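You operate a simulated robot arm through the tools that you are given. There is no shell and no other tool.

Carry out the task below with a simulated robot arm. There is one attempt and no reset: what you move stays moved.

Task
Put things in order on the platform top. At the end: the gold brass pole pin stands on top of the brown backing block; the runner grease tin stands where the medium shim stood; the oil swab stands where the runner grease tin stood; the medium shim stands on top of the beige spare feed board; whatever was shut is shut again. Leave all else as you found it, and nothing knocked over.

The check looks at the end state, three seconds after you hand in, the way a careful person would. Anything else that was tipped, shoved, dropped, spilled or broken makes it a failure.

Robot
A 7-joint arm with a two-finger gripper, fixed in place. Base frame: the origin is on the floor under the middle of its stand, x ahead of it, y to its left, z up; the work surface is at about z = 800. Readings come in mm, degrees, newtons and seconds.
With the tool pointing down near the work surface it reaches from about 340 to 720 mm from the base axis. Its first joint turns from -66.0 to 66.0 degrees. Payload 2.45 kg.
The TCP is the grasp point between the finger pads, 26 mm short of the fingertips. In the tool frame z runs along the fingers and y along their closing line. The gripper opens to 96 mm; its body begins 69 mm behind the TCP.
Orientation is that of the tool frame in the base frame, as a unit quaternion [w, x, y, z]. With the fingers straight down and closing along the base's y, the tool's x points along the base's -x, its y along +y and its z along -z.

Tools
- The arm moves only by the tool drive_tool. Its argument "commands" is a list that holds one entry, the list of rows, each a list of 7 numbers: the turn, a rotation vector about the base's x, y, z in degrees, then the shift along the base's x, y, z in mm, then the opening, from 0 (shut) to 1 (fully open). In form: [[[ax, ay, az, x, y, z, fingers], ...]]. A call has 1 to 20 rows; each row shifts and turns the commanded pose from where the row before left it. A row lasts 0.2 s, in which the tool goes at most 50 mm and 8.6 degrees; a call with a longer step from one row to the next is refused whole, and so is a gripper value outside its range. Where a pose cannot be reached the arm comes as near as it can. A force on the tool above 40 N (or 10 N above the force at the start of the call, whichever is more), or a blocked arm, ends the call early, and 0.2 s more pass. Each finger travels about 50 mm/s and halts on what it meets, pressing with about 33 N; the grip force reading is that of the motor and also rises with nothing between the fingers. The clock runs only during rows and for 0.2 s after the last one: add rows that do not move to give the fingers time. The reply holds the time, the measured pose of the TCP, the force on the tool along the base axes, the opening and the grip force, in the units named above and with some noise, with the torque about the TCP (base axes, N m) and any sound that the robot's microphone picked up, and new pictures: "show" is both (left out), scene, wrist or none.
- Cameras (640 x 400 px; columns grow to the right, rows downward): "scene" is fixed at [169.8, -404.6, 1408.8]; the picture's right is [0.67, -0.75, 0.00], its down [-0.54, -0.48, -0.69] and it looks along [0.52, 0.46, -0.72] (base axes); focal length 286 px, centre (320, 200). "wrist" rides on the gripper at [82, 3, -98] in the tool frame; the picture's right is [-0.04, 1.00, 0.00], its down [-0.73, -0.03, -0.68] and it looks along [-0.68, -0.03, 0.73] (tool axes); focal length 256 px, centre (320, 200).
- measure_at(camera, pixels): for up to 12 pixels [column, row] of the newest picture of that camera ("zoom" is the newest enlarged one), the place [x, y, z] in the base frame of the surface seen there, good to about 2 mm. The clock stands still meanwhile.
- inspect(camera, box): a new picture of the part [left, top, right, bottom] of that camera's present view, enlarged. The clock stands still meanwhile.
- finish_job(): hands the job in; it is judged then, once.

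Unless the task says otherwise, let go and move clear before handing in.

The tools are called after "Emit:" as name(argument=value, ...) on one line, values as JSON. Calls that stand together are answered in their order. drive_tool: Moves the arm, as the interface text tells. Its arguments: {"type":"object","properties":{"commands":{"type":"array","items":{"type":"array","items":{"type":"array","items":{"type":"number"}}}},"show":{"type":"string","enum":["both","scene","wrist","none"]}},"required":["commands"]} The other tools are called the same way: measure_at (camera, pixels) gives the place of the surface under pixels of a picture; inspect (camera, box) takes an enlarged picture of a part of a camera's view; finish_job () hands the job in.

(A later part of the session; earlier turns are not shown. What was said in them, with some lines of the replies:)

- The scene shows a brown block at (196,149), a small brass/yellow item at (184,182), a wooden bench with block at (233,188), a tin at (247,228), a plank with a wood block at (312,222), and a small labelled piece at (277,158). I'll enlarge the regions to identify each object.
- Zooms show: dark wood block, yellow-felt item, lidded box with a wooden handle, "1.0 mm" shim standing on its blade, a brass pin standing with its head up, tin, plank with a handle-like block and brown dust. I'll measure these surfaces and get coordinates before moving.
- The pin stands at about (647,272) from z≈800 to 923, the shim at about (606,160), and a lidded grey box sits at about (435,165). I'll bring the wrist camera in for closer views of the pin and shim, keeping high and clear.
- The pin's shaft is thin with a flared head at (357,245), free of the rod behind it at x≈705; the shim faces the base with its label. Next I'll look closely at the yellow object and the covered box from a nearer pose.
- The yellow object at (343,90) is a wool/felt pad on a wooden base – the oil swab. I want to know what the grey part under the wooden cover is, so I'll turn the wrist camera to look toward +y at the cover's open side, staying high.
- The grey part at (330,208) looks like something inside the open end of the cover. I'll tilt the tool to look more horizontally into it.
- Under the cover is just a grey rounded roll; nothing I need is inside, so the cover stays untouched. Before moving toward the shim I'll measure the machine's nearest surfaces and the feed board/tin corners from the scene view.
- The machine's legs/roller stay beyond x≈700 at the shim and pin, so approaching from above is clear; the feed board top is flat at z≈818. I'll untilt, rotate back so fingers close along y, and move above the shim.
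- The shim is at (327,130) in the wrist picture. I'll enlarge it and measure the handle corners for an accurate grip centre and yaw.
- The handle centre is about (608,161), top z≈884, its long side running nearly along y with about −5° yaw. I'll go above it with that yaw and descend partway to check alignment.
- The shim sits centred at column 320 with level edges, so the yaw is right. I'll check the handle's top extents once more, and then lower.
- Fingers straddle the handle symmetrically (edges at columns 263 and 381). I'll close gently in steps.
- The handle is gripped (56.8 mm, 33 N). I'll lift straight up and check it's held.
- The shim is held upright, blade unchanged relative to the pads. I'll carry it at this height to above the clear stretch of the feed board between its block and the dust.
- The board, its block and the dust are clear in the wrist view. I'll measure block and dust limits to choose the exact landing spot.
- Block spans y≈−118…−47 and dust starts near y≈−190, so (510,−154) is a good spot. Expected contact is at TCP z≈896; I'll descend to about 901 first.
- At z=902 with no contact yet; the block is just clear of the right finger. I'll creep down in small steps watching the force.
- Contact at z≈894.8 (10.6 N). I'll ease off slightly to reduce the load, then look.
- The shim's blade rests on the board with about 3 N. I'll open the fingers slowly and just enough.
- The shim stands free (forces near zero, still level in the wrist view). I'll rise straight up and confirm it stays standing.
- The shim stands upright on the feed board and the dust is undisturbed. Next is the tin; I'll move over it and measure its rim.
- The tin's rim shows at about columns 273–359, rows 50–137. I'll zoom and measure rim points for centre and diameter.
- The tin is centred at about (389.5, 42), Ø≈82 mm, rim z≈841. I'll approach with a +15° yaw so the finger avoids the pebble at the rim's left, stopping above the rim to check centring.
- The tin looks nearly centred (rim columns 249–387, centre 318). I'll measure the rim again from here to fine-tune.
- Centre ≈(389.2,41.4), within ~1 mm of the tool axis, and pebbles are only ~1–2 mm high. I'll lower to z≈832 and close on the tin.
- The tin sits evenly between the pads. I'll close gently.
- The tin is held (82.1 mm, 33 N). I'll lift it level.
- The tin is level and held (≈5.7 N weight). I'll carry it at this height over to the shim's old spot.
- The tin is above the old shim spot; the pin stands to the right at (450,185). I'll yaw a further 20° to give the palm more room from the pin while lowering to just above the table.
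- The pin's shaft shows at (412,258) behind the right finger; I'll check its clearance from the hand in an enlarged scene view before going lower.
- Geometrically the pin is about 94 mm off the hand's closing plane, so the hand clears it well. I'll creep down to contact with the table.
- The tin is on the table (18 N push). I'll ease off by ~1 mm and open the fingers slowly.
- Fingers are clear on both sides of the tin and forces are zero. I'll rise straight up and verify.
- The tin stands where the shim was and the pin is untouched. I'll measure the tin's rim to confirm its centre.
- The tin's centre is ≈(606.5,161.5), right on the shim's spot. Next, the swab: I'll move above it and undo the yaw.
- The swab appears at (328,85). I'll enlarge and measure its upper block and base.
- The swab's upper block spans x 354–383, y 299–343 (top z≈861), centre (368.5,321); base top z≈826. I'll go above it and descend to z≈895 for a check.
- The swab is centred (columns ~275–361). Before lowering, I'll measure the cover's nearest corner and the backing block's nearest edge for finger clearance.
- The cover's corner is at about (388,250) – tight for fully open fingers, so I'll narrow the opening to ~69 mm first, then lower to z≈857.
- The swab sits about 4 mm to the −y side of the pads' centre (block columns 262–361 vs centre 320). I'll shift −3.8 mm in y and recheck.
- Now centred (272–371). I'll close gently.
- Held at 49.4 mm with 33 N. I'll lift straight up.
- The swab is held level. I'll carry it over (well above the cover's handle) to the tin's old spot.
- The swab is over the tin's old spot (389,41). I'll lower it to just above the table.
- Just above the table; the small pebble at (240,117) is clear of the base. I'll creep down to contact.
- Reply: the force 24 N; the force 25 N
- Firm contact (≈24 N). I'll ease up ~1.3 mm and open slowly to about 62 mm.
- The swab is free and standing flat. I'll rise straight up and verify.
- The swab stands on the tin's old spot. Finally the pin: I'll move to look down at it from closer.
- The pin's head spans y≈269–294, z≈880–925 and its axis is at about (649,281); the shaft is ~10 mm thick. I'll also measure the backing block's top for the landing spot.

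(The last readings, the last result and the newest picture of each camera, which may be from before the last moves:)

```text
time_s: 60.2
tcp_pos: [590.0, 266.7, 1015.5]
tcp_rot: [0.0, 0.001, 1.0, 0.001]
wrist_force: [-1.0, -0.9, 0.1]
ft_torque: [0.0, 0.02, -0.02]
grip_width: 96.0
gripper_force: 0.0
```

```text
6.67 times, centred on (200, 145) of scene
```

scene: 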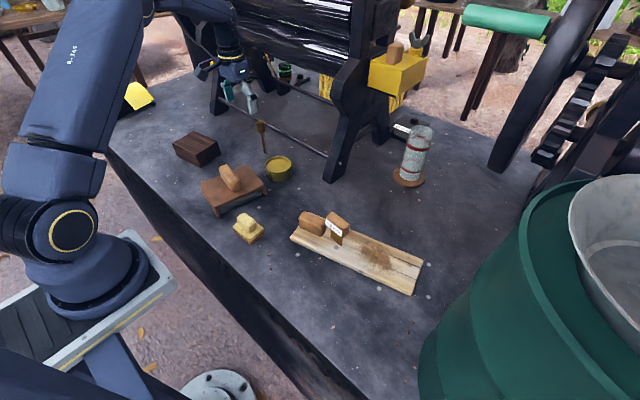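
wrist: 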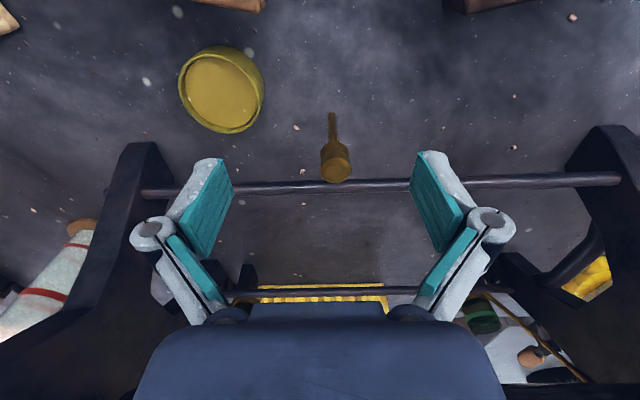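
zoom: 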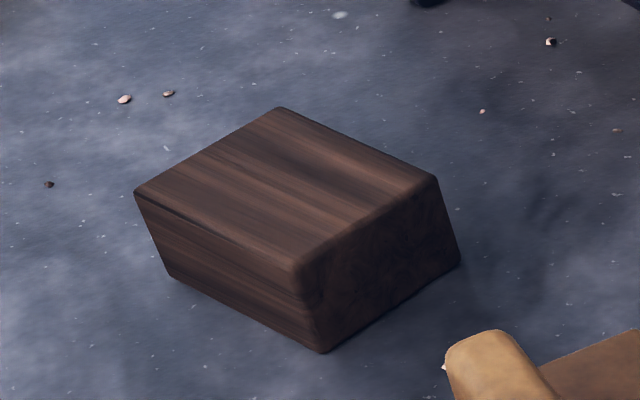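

The block's top is flat at z≈856.5, centred at (488,434). I'll move over the pin and descend partway for an alignment check.

Emit:
drive_tool(commands=[[[0, 0, 0, 20, 5, -5, 1], [0, 0, 0, 20, 5, -10, 1], [0, 0, 0, 19, 4.3, -20, 1], [0, 0, 0, 0, 0, -25, 1], [0, 0, 0, 0, 0, -10, 1], [0, 0, 0, 0, 0, 0, 1]]], show="both")

```text
time_s: 61.6
tcp_pos: [650.6, 284.8, 944.1]
tcp_rot: [0.0, 0.0, 1.0, 0.0]
wrist_force: [0.5, 0.5, -0.2]
ft_torque: [0.02, -0.03, -0.01]
grip_width: 95.9
gripper_force: 0.1
```

scene: 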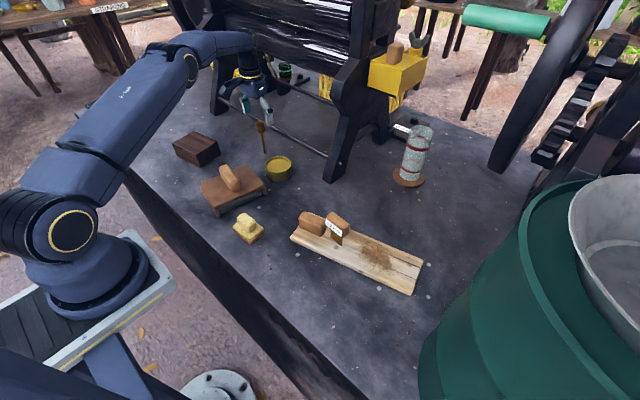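
wrist: 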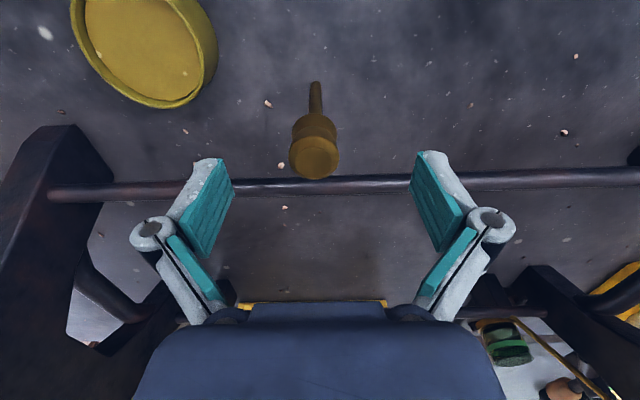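

The pin's head is at (314,157), a few mm off the tool axis. I'll measure it again for precise centring.

Emit:
inspect(camera="wrist", box=[270, 70, 360, 190])

Emit:
measure_at(camera="wrist", pixels=[[291, 157], [337, 156], [314, 141], [314, 175], [314, 158], [316, 90], [316, 100], [311, 95], [320, 95], [294, 130], [335, 130]])

```text
3.33 times, centred on (315, 130) of wrist
```

zoom: 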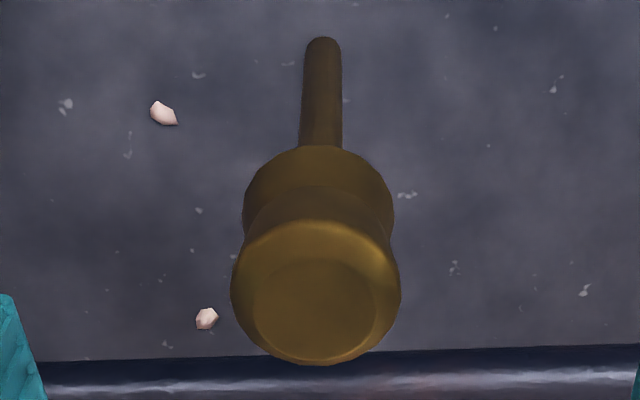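

```text
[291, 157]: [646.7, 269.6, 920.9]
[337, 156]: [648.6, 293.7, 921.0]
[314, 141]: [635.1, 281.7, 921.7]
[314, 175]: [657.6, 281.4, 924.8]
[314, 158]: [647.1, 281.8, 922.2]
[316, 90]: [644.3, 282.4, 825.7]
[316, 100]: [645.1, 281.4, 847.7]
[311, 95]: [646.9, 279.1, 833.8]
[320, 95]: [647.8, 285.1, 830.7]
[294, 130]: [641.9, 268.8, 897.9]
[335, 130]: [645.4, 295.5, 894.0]
```

Pin axis ≈(647.3,281.7); the tool needs about (−3.5,−3.4) mm. I'll correct and lower to z≈903.

Emit:
drive_tool(commands=[[[0, 0, 0, -3.5, -3.4, 0, 1], [0, 0, 0, 0, 0, -14, 1], [0, 0, 0, 0, 0, -14, 1], [0, 0, 0, 0, 0, -9, 1], [0, 0, 0, 0, 0, -4, 1], [0, 0, 0, 0, 0, 0, 1]]], show="both")

```text
time_s: 63.0
tcp_pos: [646.0, 280.9, 904.1]
tcp_rot: [0.0, 0.0, 1.0, 0.0]
wrist_force: [-1.0, -0.3, -0.3]
ft_torque: [0.02, 0.01, 0.03]
grip_width: 96.1
gripper_force: 0.1
```

scene: 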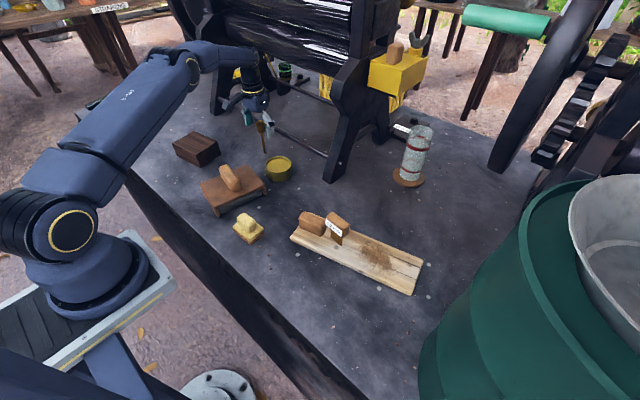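
wrist: 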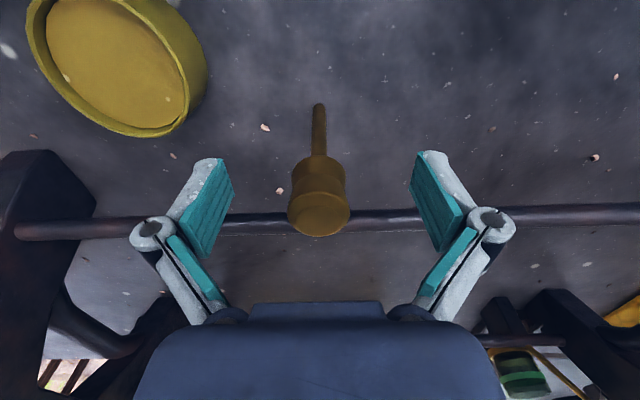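

The head is centred between pads (columns 288–351). I'll nudge −1.5 mm in x and close gradually.

Emit:
drive_tool(commands=[[[0, 0, 0, -1.5, -0.3, 0, 0.85], [0, 0, 0, 0, 0, 0, 0.7], [0, 0, 0, 0, 0, 0, 0.55], [0, 0, 0, 0, 0, 0, 0.42], [0, 0, 0, 0, 0, 0, 0.36], [0, 0, 0, 0, 0, 0, 0.33]]], show="wrist")

```text
time_s: 64.4
tcp_pos: [645.4, 279.7, 903.5]
tcp_rot: [0.0, 0.0, 1.0, 0.0]
wrist_force: [0.4, 0.1, -0.2]
ft_torque: [-0.02, 0.01, -0.01]
grip_width: 31.4
gripper_force: 0.1
```

wrist: 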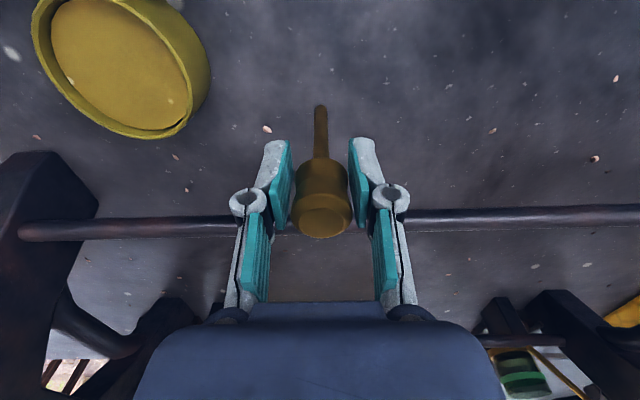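

Pads are just off the head on both sides. I'll close the last few millimetres in small steps.

Emit:
drive_tool(commands=[[[0, 0, 0, 0, 0, 0, 0.31], [0, 0, 0, 0, 0, 0, 0.295], [0, 0, 0, 0, 0, 0, 0.28], [0, 0, 0, 0, 0, 0, 0.265], [0, 0, 0, 0, 0, 0, 0.25], [0, 0, 0, 0, 0, 0, 0.22], [0, 0, 0, 0, 0, 0, 0.16], [0, 0, 0, 0, 0, 0, 0.1], [0, 0, 0, 0, 0, 0, 0.1]]], show="both")

Emit:
inspect(camera="scene", box=[235, 95, 305, 165])

```text
time_s: 66.4
tcp_pos: [645.0, 277.9, 904.2]
tcp_rot: [0.0, -0.001, 1.0, 0.0]
wrist_force: [0.2, 0.3, 1.1]
ft_torque: [0.01, 0.0, -0.01]
grip_width: 27.6
gripper_force: 32.9
```

scene: 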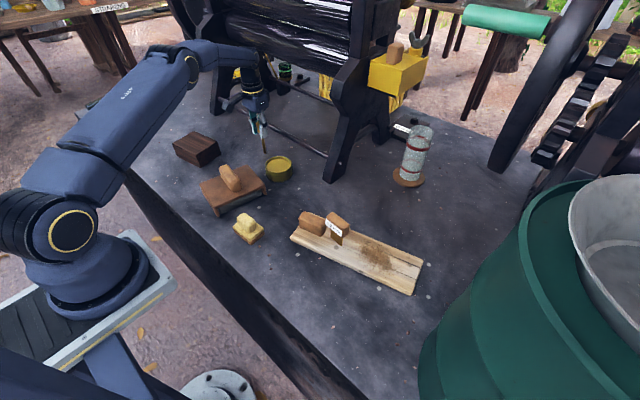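
wrist: 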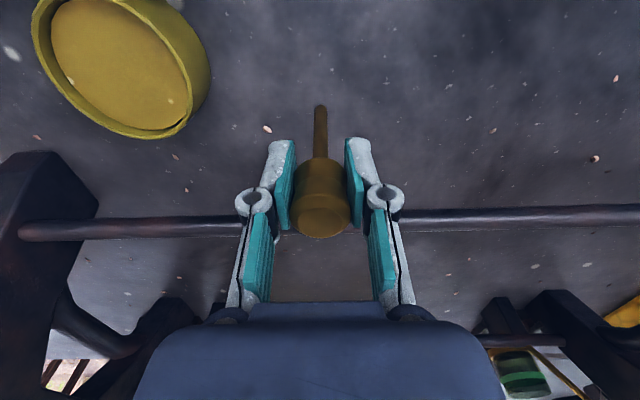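

```text
5.71 times, centred on (270, 130) of scene
```

zoom: 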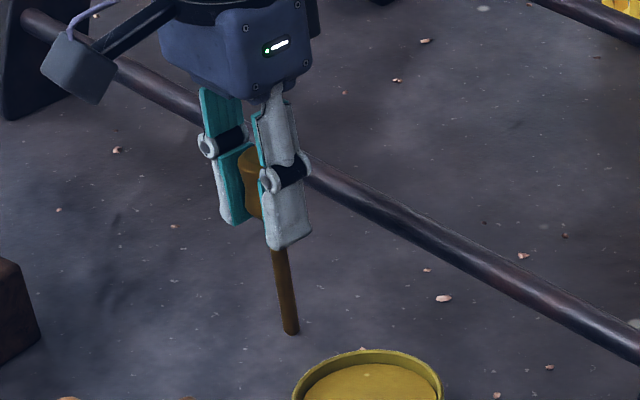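

The pin is gripped by its head (27.6 mm, 33 N) and still vertical. I'll lift slowly, watching for any resistance.

Emit:
drive_tool(commands=[[[0, 0, 0, 0, 0, 3, 0.1], [0, 0, 0, 0, 0, 8, 0.1], [0, 0, 0, 0, 0, 15, 0.1], [0, 0, 0, 0, 0, 20, 0.1], [0, 0, 0, 0, 0, 10, 0.1], [0, 0, 0, 0, 0, 0, 0.1]]], show="both")

Emit:
inspect(camera="scene", box=[225, 75, 315, 165])

```text
time_s: 67.8
tcp_pos: [644.6, 278.7, 958.8]
tcp_rot: [0.0, -0.001, 1.0, 0.0]
wrist_force: [-0.2, 0.4, -0.2]
ft_torque: [-0.02, 0.0, 0.02]
grip_width: 27.4
gripper_force: 33.2
```

scene: 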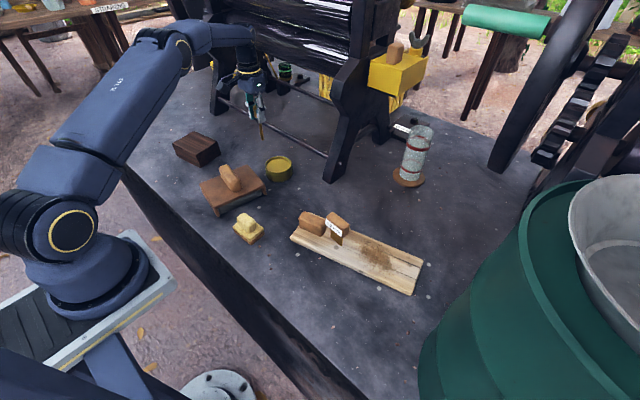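
wrist: 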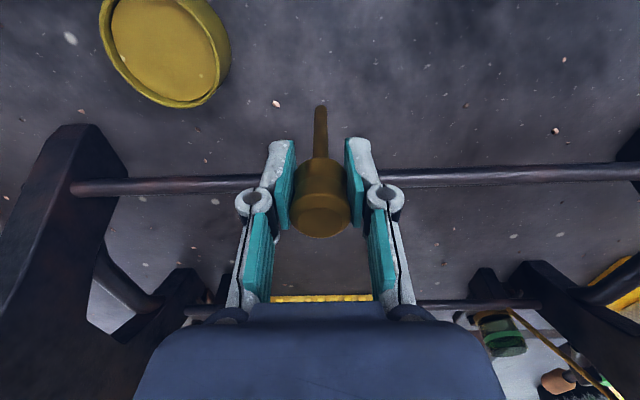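

```text
4.44 times, centred on (270, 120) of scene
```

zoom: 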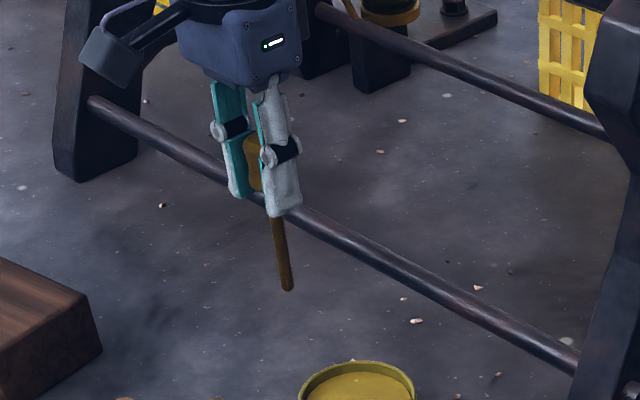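

The pin came up freely and is hanging straight. I'll lift higher and carry it smoothly to above the backing block's centre.

Emit:
drive_tool(commands=[[[0, 0, 0, 0, 0, 15, 0.1], [0, 0, 0, 0, 0, 25, 0.1], [0, 0, 0, 0, 0, 15, 0.1], [0, 0, 0, -5, 5, 0, 0.1], [0, 0, 0, -12, 12, 0, 0.1], [0, 0, 0, -18, 17.5, 0, 0.1], [0, 0, 0, -18, 17.5, 0, 0.1], [0, 0, 0, -18, 17.5, 0, 0.1], [0, 0, 0, -18, 17.5, 0, 0.1], [0, 0, 0, -18, 17.5, 0, 0.1], [0, 0, 0, -18, 17.5, 0, 0.1], [0, 0, 0, -15, 15, 0, 0.1], [0, 0, 0, -12, 12, 0, 0.1], [0, 0, 0, -5, 5, 0, 0.1], [0, 0, 0, 0, 0, 0, 0.1]]], show="both")

```text
time_s: 71.0
tcp_pos: [484.6, 434.1, 1012.9]
tcp_rot: [0.0, 0.0, 1.0, 0.0]
wrist_force: [0.2, -0.7, -1.2]
ft_torque: [-0.03, 0.01, 0.03]
grip_width: 27.3
gripper_force: 32.9
```

scene: 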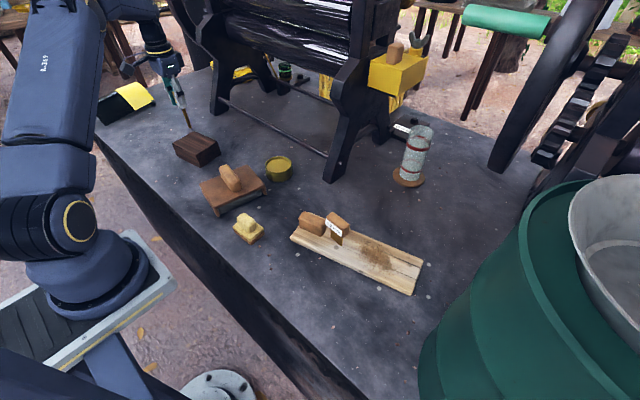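
wrist: 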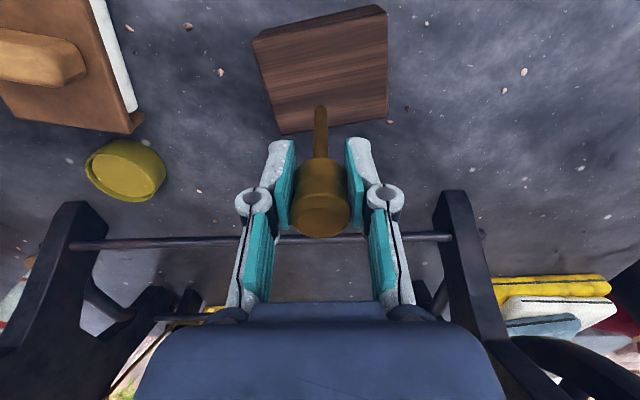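

The pin is above the block. I'll check its verticality by measuring along the shaft in both views before lowering.

Emit:
measure_at(camera="wrist", pixels=[[320, 110], [320, 125], [320, 140], [320, 155], [316, 130], [325, 130], [320, 205], [300, 100], [350, 100], [370, 60]])

Emit:
inspect(camera="scene", box=[150, 70, 240, 170])

```text
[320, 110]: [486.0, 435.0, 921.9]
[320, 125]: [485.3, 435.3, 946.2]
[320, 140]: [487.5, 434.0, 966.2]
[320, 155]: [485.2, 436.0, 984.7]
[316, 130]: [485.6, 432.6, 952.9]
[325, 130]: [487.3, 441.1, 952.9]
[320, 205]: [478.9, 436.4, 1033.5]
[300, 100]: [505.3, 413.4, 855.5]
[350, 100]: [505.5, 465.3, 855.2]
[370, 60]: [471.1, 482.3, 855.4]
```

```text
4.00 times, centred on (195, 120) of scene
```

zoom: 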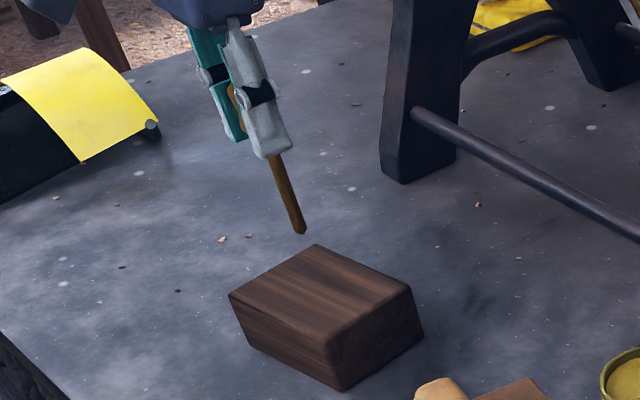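

The shaft is vertical within measuring noise at about (489,436), well inside the block's top. I'll lower to a few mm above the expected contact (TCP ≈961).

Emit:
drive_tool(commands=[[[0, 0, 0, 0, 0, -10, 0.1], [0, 0, 0, 0, 0, -15, 0.1], [0, 0, 0, 0, 0, -12, 0.1], [0, 0, 0, 0, 0, -6, 0.1], [0, 0, 0, 0, 0, -3, 0.1], [0, 0, 0, 0, 0, 0, 0.1]]], show="both")

Emit:
inspect(camera="scene", box=[160, 85, 230, 165])

```text
time_s: 72.4
tcp_pos: [486.5, 433.1, 968.4]
tcp_rot: [0.0, 0.0, 1.0, 0.0]
wrist_force: [0.6, 0.2, -0.5]
ft_torque: [0.0, 0.01, -0.02]
grip_width: 27.3
gripper_force: 32.9
```

scene: 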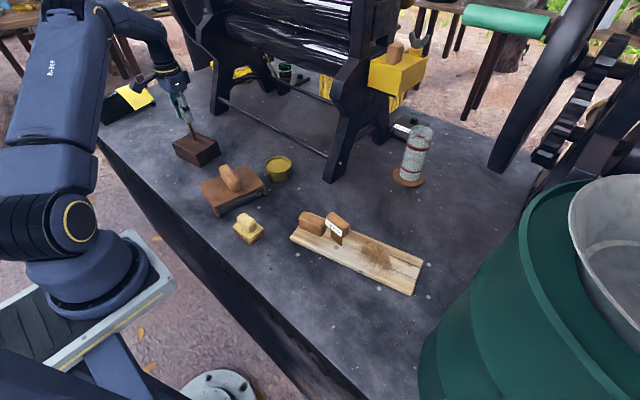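
wrist: 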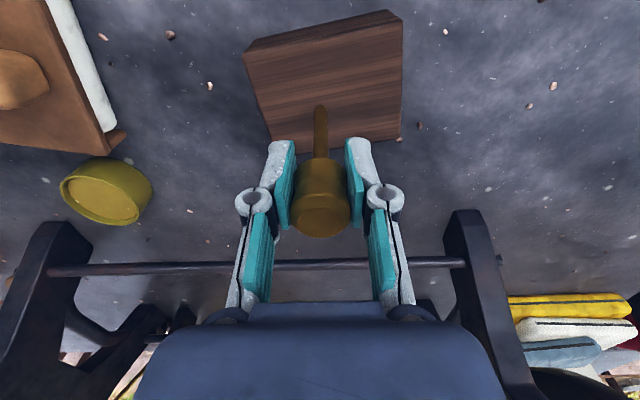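

```text
5.00 times, centred on (195, 125) of scene
```

zoom: 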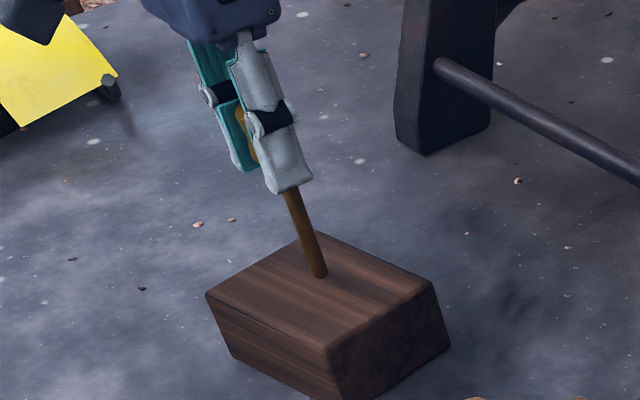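

The tip is a few mm above the block near its centre. I'll creep down in small steps reading the force each time.

Emit:
drive_tool(commands=[[[0, 0, 0, 0, 0, -2, 0.1], [0, 0, 0, 0, 0, -2, 0.1], [0, 0, 0, 0, 0, 0, 0.1]]], show="none")

Emit:
drive_tool(commands=[[[0, 0, 0, 0, 0, -1, 0.1], [0, 0, 0, 0, 0, 0, 0.1]]], show="none")

Emit:
drive_tool(commands=[[[0, 0, 0, 0, 0, -1, 0.1], [0, 0, 0, 0, 0, 0, 0.1]]], show="none")

```text
time_s: 73.2
tcp_pos: [486.4, 433.1, 965.3]
tcp_rot: [0.0, -0.001, 1.0, 0.001]
wrist_force: [-0.2, -0.2, -0.5]
ft_torque: [0.01, 0.0, -0.01]
grip_width: 27.6
gripper_force: 33.2
```

```text
time_s: 73.8
tcp_pos: [487.8, 432.9, 964.5]
tcp_rot: [0.0, 0.001, 1.0, 0.0]
wrist_force: [0.3, 0.4, -0.3]
ft_torque: [0.0, 0.01, -0.01]
grip_width: 27.1
gripper_force: 32.7
```

```text
time_s: 74.4
tcp_pos: [486.6, 432.8, 962.9]
tcp_rot: [0.0, 0.0, 1.0, 0.0]
wrist_force: [0.2, -0.7, 0.2]
ft_torque: [-0.02, 0.03, 0.01]
grip_width: 27.4
gripper_force: 32.6
```

Emit:
drive_tool(commands=[[[0, 0, 0, 0, 0, -0.7, 0.1], [0, 0, 0, 0, 0, 0, 0.1]]], show="none")

Emit:
drive_tool(commands=[[[0, 0, 0, 0, 0, -0.7, 0.1], [0, 0, 0, 0, 0, 0, 0.1]]], show="none")

```text
time_s: 75.0
tcp_pos: [485.3, 432.0, 960.3]
tcp_rot: [-0.001, 0.0, 1.0, 0.0]
wrist_force: [0.0, 0.2, -0.9]
ft_torque: [-0.01, -0.01, -0.02]
grip_width: 27.4
gripper_force: 33.0
```

```text
time_s: 75.6
tcp_pos: [486.6, 432.9, 960.3]
tcp_rot: [0.0, 0.001, 1.0, -0.001]
wrist_force: [0.3, 0.4, -0.3]
ft_torque: [-0.01, -0.02, -0.01]
grip_width: 27.2
gripper_force: 32.9
```

Emit:
drive_tool(commands=[[[0, 0, 0, 0, 0, -0.7, 0.1], [0, 0, 0, 0, 0, 0, 0.1]]], show="none")

Emit:
drive_tool(commands=[[[0, 0, 0, 0, 0, -0.5, 0.1], [0, 0, 0, 0, 0, 0, 0.1]]], show="none")

```text
time_s: 76.2
tcp_pos: [486.4, 432.2, 960.7]
tcp_rot: [0.0, -0.001, 1.0, 0.0]
wrist_force: [1.0, 0.2, 0.1]
ft_torque: [0.0, 0.01, -0.02]
grip_width: 27.1
gripper_force: 32.7
```

```text
time_s: 76.8
tcp_pos: [485.5, 433.4, 958.9]
tcp_rot: [0.0, 0.001, 1.0, 0.0]
wrist_force: [-0.4, 0.0, 0.4]
ft_torque: [0.03, 0.0, 0.02]
grip_width: 27.5
gripper_force: 33.1
```

No contact yet at z≈959.5. I'll look closely at the tip before continuing.

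Emit:
drive_tool(commands=[[[0, 0, 0, 0, 0, -0.5, 0.1], [0, 0, 0, 0, 0, 0, 0.1]]], show="both")

Emit:
inspect(camera="scene", box=[175, 105, 225, 155])

Emit:
inspect(camera="wrist", box=[270, 70, 370, 250])

```text
time_s: 77.4
tcp_pos: [486.5, 433.4, 959.6]
tcp_rot: [0.001, 0.0, 1.0, 0.002]
wrist_force: [-2.0, -1.5, 10.1]
ft_torque: [-0.19, 0.13, -0.02]
grip_width: 27.1
gripper_force: 32.8
```

scene: 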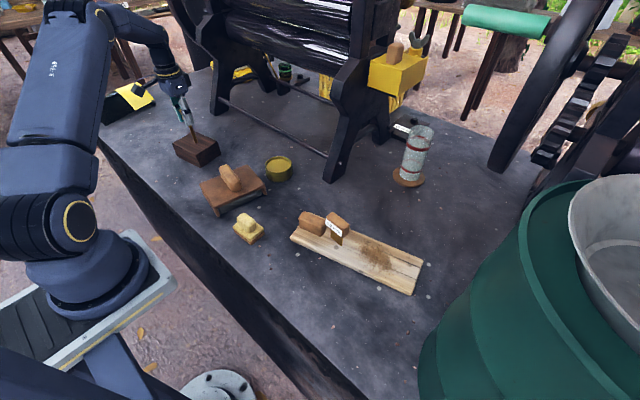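
wrist: 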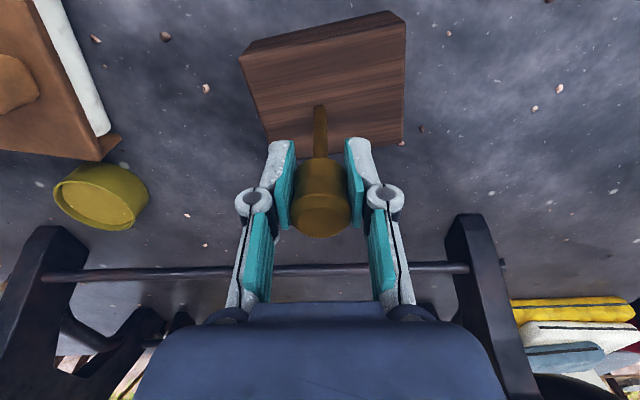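

```text
8.00 times, centred on (200, 130) of scene
```

zoom: 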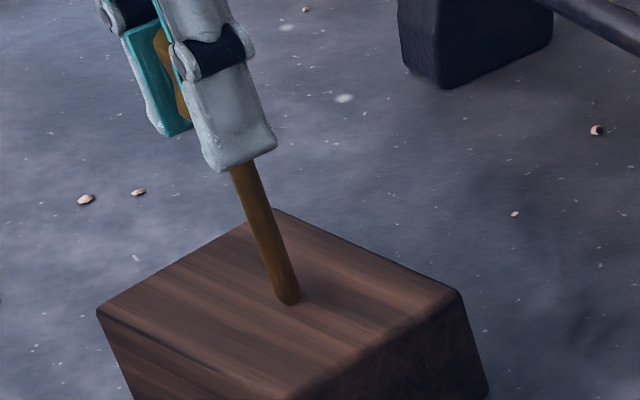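

```text
2.22 times, centred on (320, 160) of wrist
```

zoom: 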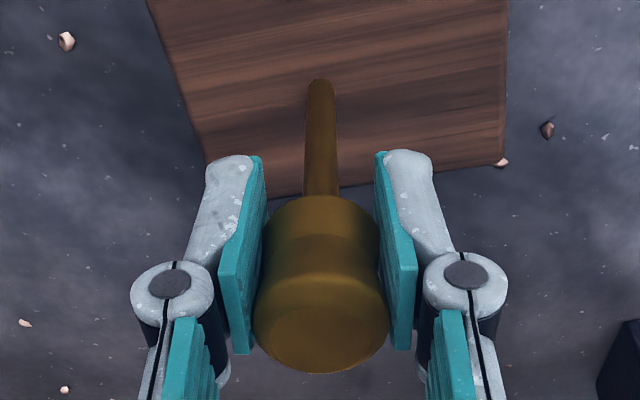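

Contact reached (10 N) with the pin standing on the block at (288,300) in the zoom. I'll ease off slightly to shed the side load.

Emit:
drive_tool(commands=[[[0, 0, 0, 0, 0, 0.3, 0.1], [0, 0, 0, 0, 0, 0, 0.1], [0, 0, 0, 0, 0, 0, 0.1]]], show="none")

```text
time_s: 78.2
tcp_pos: [487.1, 432.7, 959.3]
tcp_rot: [0.001, 0.0, 1.0, 0.001]
wrist_force: [-1.4, 0.1, 12.0]
ft_torque: [-0.04, 0.08, 0.01]
grip_width: 27.4
gripper_force: 32.8
```

Emit:
drive_tool(commands=[[[0, 0, 0, 0, 0, 0.4, 0.1], [0, 0, 0, 0, 0, 0, 0.1], [0, 0, 0, 0, 0, 0, 0.1]]], show="none")

```text
time_s: 79.0
tcp_pos: [486.7, 433.3, 958.6]
tcp_rot: [0.0, 0.0, 1.0, 0.0]
wrist_force: [-1.1, 1.3, 10.2]
ft_torque: [0.17, 0.05, 0.04]
grip_width: 27.1
gripper_force: 32.9
```

Emit:
drive_tool(commands=[[[0, 0, 0, 0, 0, 0.4, 0.1], [0, 0, 0, 0, 0, 0, 0.1], [0, 0, 0, 0, 0, 0, 0.1]]], show="none")

```text
time_s: 79.8
tcp_pos: [487.6, 431.3, 959.8]
tcp_rot: [-0.001, 0.0, 1.0, -0.001]
wrist_force: [1.9, -0.4, 3.7]
ft_torque: [-0.01, -0.12, -0.01]
grip_width: 27.2
gripper_force: 32.9
```

Down to 3.7 N. I'll release very gradually in small opening steps.

Emit:
drive_tool(commands=[[[0, 0, 0, 0, 0, 0.1, 0.2], [0, 0, 0, 0, 0, 0, 0.25], [0, 0, 0, 0, 0, 0, 0.27], [0, 0, 0, 0, 0, 0, 0.28], [0, 0, 0, 0, 0, 0, 0.286], [0, 0, 0, 0, 0, 0, 0.292], [0, 0, 0, 0, 0, 0, 0.3], [0, 0, 0, 0, 0, 0, 0.31], [0, 0, 0, 0, 0, 0, 0.325], [0, 0, 0, 0, 0, 0, 0.34], [0, 0, 0, 0, 0, 0, 0.36], [0, 0, 0, 0, 0, 0, 0.36]]], show="both")

Emit:
inspect(camera="scene", box=[165, 85, 235, 165])

Emit:
inspect(camera="wrist", box=[260, 70, 380, 250])

```text
time_s: 82.4
tcp_pos: [487.1, 433.4, 960.7]
tcp_rot: [0.0, 0.0, 1.0, 0.0]
wrist_force: [0.3, 0.7, -0.5]
ft_torque: [-0.01, 0.01, -0.01]
grip_width: 34.6
gripper_force: 0.0
```

scene: 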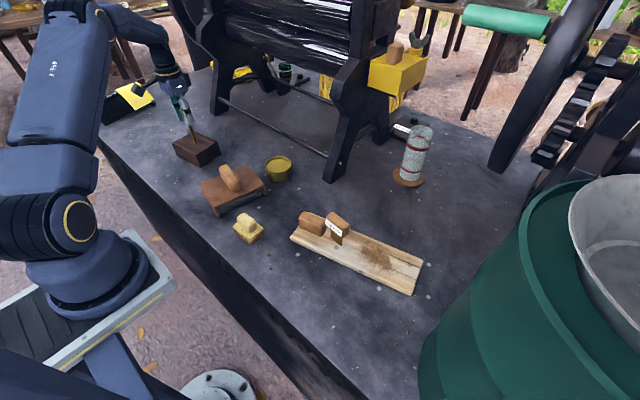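
wrist: 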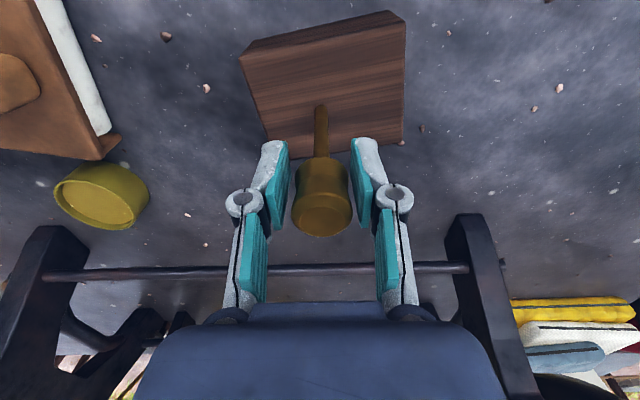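

```text
5.00 times, centred on (200, 125) of scene
```

zoom: 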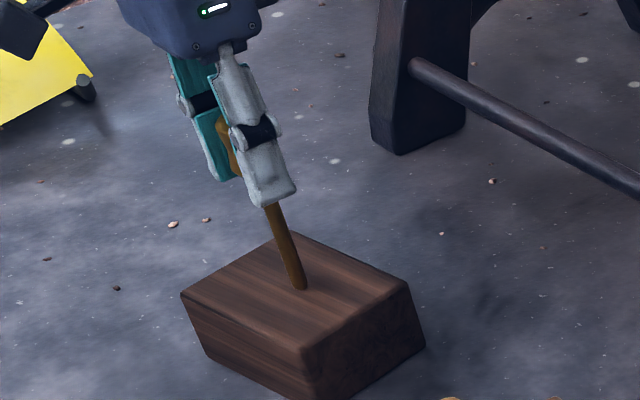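

```text
2.22 times, centred on (320, 160) of wrist
```

zoom: 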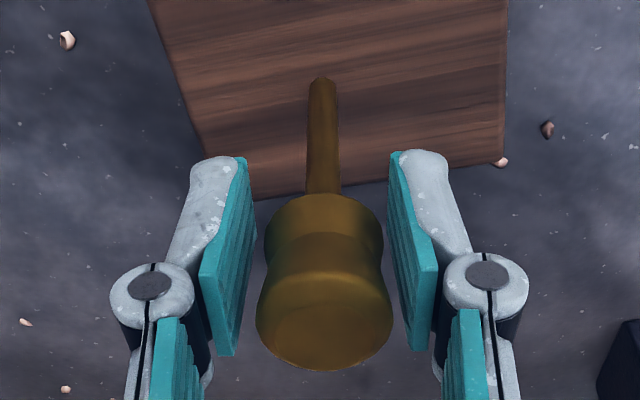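

The pads are clear of the head on both sides and the pin stands by itself. I'll hold still a moment to check that it's stable before opening wider.

Emit:
drive_tool(commands=[[[0, 0, 0, 0, 0, 0, 0.36], [0, 0, 0, 0, 0, 0, 0.36], [0, 0, 0, 0, 0, 0, 0.36], [0, 0, 0, 0, 0, 0, 0.36], [0, 0, 0, 0, 0, 0, 0.4], [0, 0, 0, 0, 0, 0, 0.45], [0, 0, 0, 0, 0, 0, 0.5]]], show="wrist")

Emit:
inspect(camera="wrist", box=[260, 70, 380, 250])

Emit:
measure_at(camera="wrist", pixels=[[321, 115], [321, 125], [321, 135], [321, 148], [293, 205], [351, 205], [321, 192], [321, 232], [317, 130], [326, 130]])

```text
time_s: 84.0
tcp_pos: [486.3, 433.3, 960.1]
tcp_rot: [-0.001, 0.0, 1.0, 0.0]
wrist_force: [-0.5, 0.3, -0.5]
ft_torque: [0.0, 0.02, 0.01]
grip_width: 48.2
gripper_force: 0.2
```

wrist: 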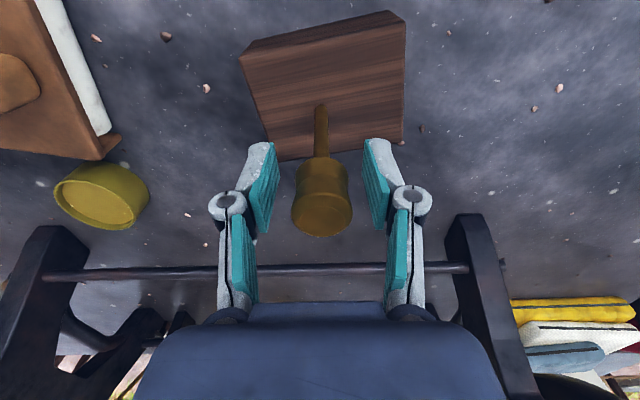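

```text
2.22 times, centred on (320, 160) of wrist
```

zoom: 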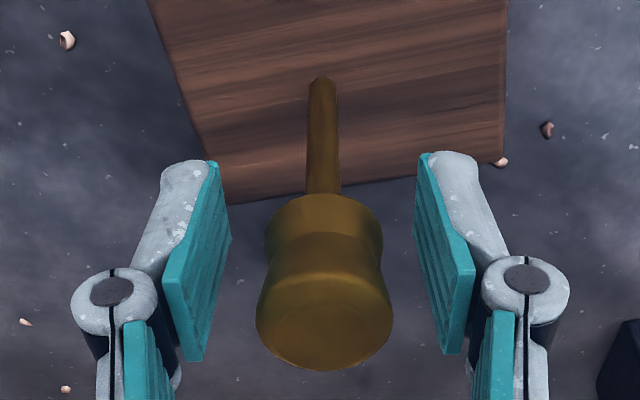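

```text
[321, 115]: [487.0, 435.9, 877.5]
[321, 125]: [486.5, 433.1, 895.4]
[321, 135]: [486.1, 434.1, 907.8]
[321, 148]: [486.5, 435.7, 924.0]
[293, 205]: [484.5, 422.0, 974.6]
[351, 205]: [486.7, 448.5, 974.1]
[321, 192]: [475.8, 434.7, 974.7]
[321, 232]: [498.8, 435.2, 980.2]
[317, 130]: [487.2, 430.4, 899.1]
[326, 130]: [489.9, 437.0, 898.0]
```

The pin is vertical (shaft at (487,435) from z 877 to 924) and unchanged after a second and a half. I'll open wider and rise straight up slowly.

Emit:
drive_tool(commands=[[[0, 0, 0, 0, 0, 0, 0.6], [0, 0, 0, 0, 0, 0, 0.7], [0, 0, 0, 0, 0, 4, 0.75], [0, 0, 0, 0, 0, 10, 0.75], [0, 0, 0, 0, 0, 20, 0.75], [0, 0, 0, 0, 0, 25, 0.75], [0, 0, 0, 0, 0, 30, 0.75], [0, 0, 0, 0, 0, 30, 0.75], [0, 0, 0, 0, 0, 10, 0.75], [0, 0, 0, 0, 0, 0, 0.75]]], show="both")

Emit:
inspect(camera="scene", box=[160, 80, 240, 170])

```text
time_s: 86.2
tcp_pos: [485.6, 434.2, 1091.5]
tcp_rot: [-0.001, 0.0, 1.0, 0.0]
wrist_force: [-0.6, 0.9, -1.0]
ft_torque: [0.0, -0.01, 0.01]
grip_width: 72.3
gripper_force: 0.0
```

scene: 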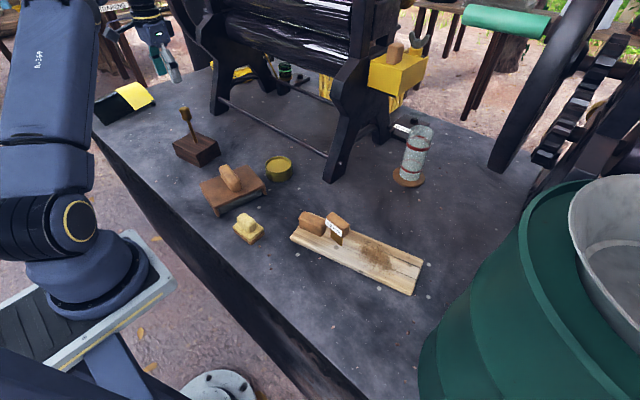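
wrist: 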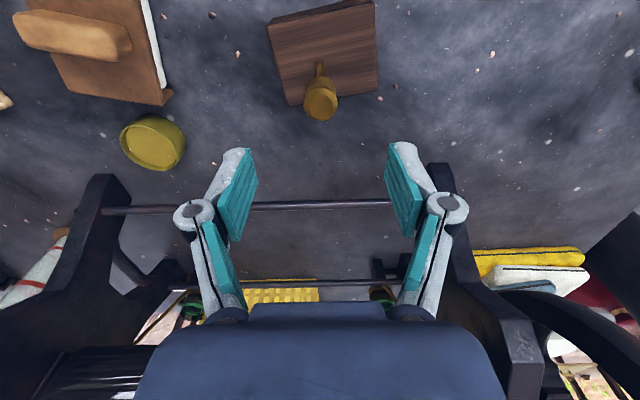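

```text
4.44 times, centred on (200, 125) of scene
```

zoom: 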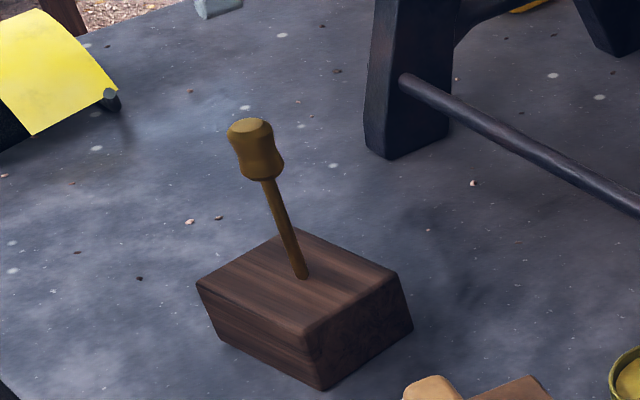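

The pin stands alone on the block. I'll measure its verticality and retreat the arm high and back to a neutral pose, then check the entire scene.

Emit:
measure_at(camera="scene", pixels=[[186, 108], [188, 116], [191, 124], [193, 132], [195, 138], [196, 141]])

Emit:
drive_tool(commands=[[[0, 0, 0, 0, 0, 20, 0.75], [0, 0, 0, 0, -15, 15, 0.75], [0, 0, 0, -5, -30, 0, 0.75], [0, 0, 0, -5, -35, 0, 0.75], [0, 0, 0, -5, -35, 0, 0.75], [0, 0, 0, -5, -35, 0, 0.75], [0, 0, 0, -5, -35, 0, 0.75], [0, 0, 0, -5, -35, 0, 0.75], [0, 0, 0, -5, -35, 0, 0.85], [0, 0, 0, -5, -35, 0, 1], [0, 0, 0, 0, -10, 0, 1], [0, 0, 0, 0, 0, 0, 1]]], show="both")

```text
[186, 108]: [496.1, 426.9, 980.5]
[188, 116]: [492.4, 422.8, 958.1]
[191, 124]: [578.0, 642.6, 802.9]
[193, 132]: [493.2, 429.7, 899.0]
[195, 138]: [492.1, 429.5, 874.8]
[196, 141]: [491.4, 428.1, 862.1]
```

```text
time_s: 88.8
tcp_pos: [447.2, 131.5, 1121.8]
tcp_rot: [0.0, 0.0, 1.0, 0.001]
wrist_force: [0.2, -0.8, 0.5]
ft_torque: [-0.01, -0.02, -0.02]
grip_width: 96.2
gripper_force: 0.1
```

scene: 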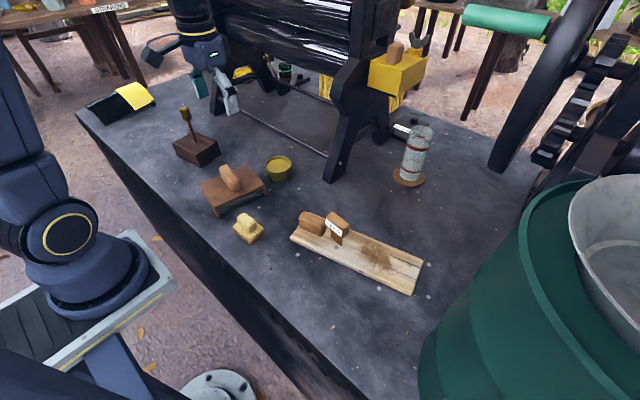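
wrist: 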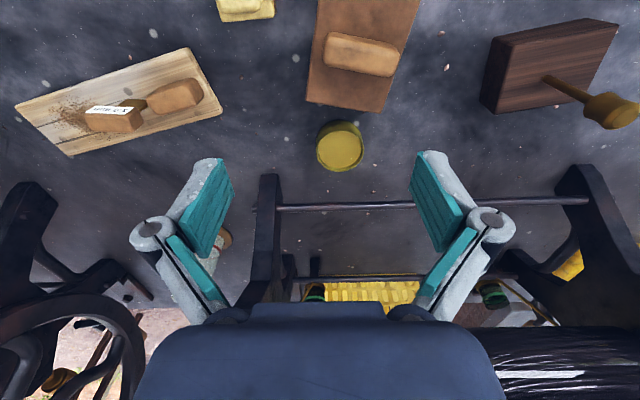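

Everything is standing: pin on the block, tin at (279,168), swab at (247,228), shim on the board at (336,228). One last enlarged check and a measurement of the swab and shim.

Emit:
inspect(camera="scene", box=[160, 95, 440, 300])

Emit:
measure_at(camera="scene", pixels=[[234, 230], [262, 236], [247, 243], [250, 222], [246, 218], [248, 230], [336, 218], [338, 243]])

Emit:
inspect(camera="scene", box=[160, 90, 240, 170])

```text
1.95 times, centred on (300, 198) of scene
```

zoom: 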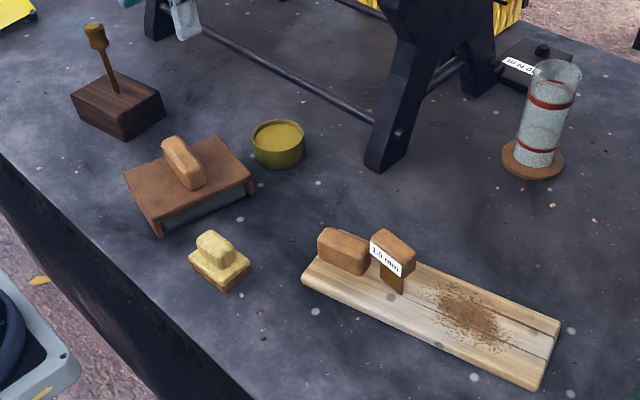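

```text
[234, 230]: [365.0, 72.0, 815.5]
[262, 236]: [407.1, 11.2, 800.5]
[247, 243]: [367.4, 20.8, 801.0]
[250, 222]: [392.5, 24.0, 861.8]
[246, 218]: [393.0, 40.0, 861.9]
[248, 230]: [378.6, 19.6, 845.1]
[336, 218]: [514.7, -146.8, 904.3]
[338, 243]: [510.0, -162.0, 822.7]
```

```text
5.00 times, centred on (200, 130) of scene
```

zoom: 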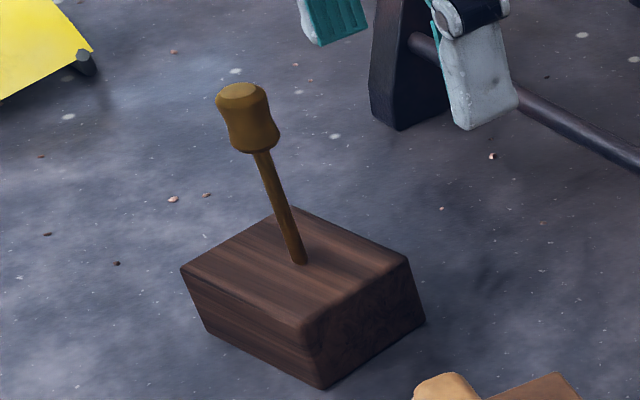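

The final pictures show the pin upright on the backing block and the tin on the shim's old spot. The swab is on the tin's old spot, the shim stands on the feed board, the cover was never opened, and the arm is clear. Handing in.

Emit:
finish_job()

```text
The job is handed in.
```

I've handed the job in. In the last pictures, everything was where the task asked and nothing had been knocked over:

- **Gold brass pole pin:** it stands upright near the middle of the brown backing block. I held still for over a second after letting go, and it stayed put.
- **Runner grease tin:** it stands where the medium shim stood, within about 2 mm by measurement.
- **Oil swab:** it stands flat where the tin stood.
- **Medium shim:** I took this to be the one labelled "1.0 mm", the only shim in view. It stands on the beige feed board, between the board's wooden block and the patch of brown dust, which looks undisturbed.
- **Things that were shut:** I never opened anything. The wooden cover stayed in place; through its open side I could see only a grey roll.

The arm let go of each piece and finished high and clear. The check's result wasn't shown to me.
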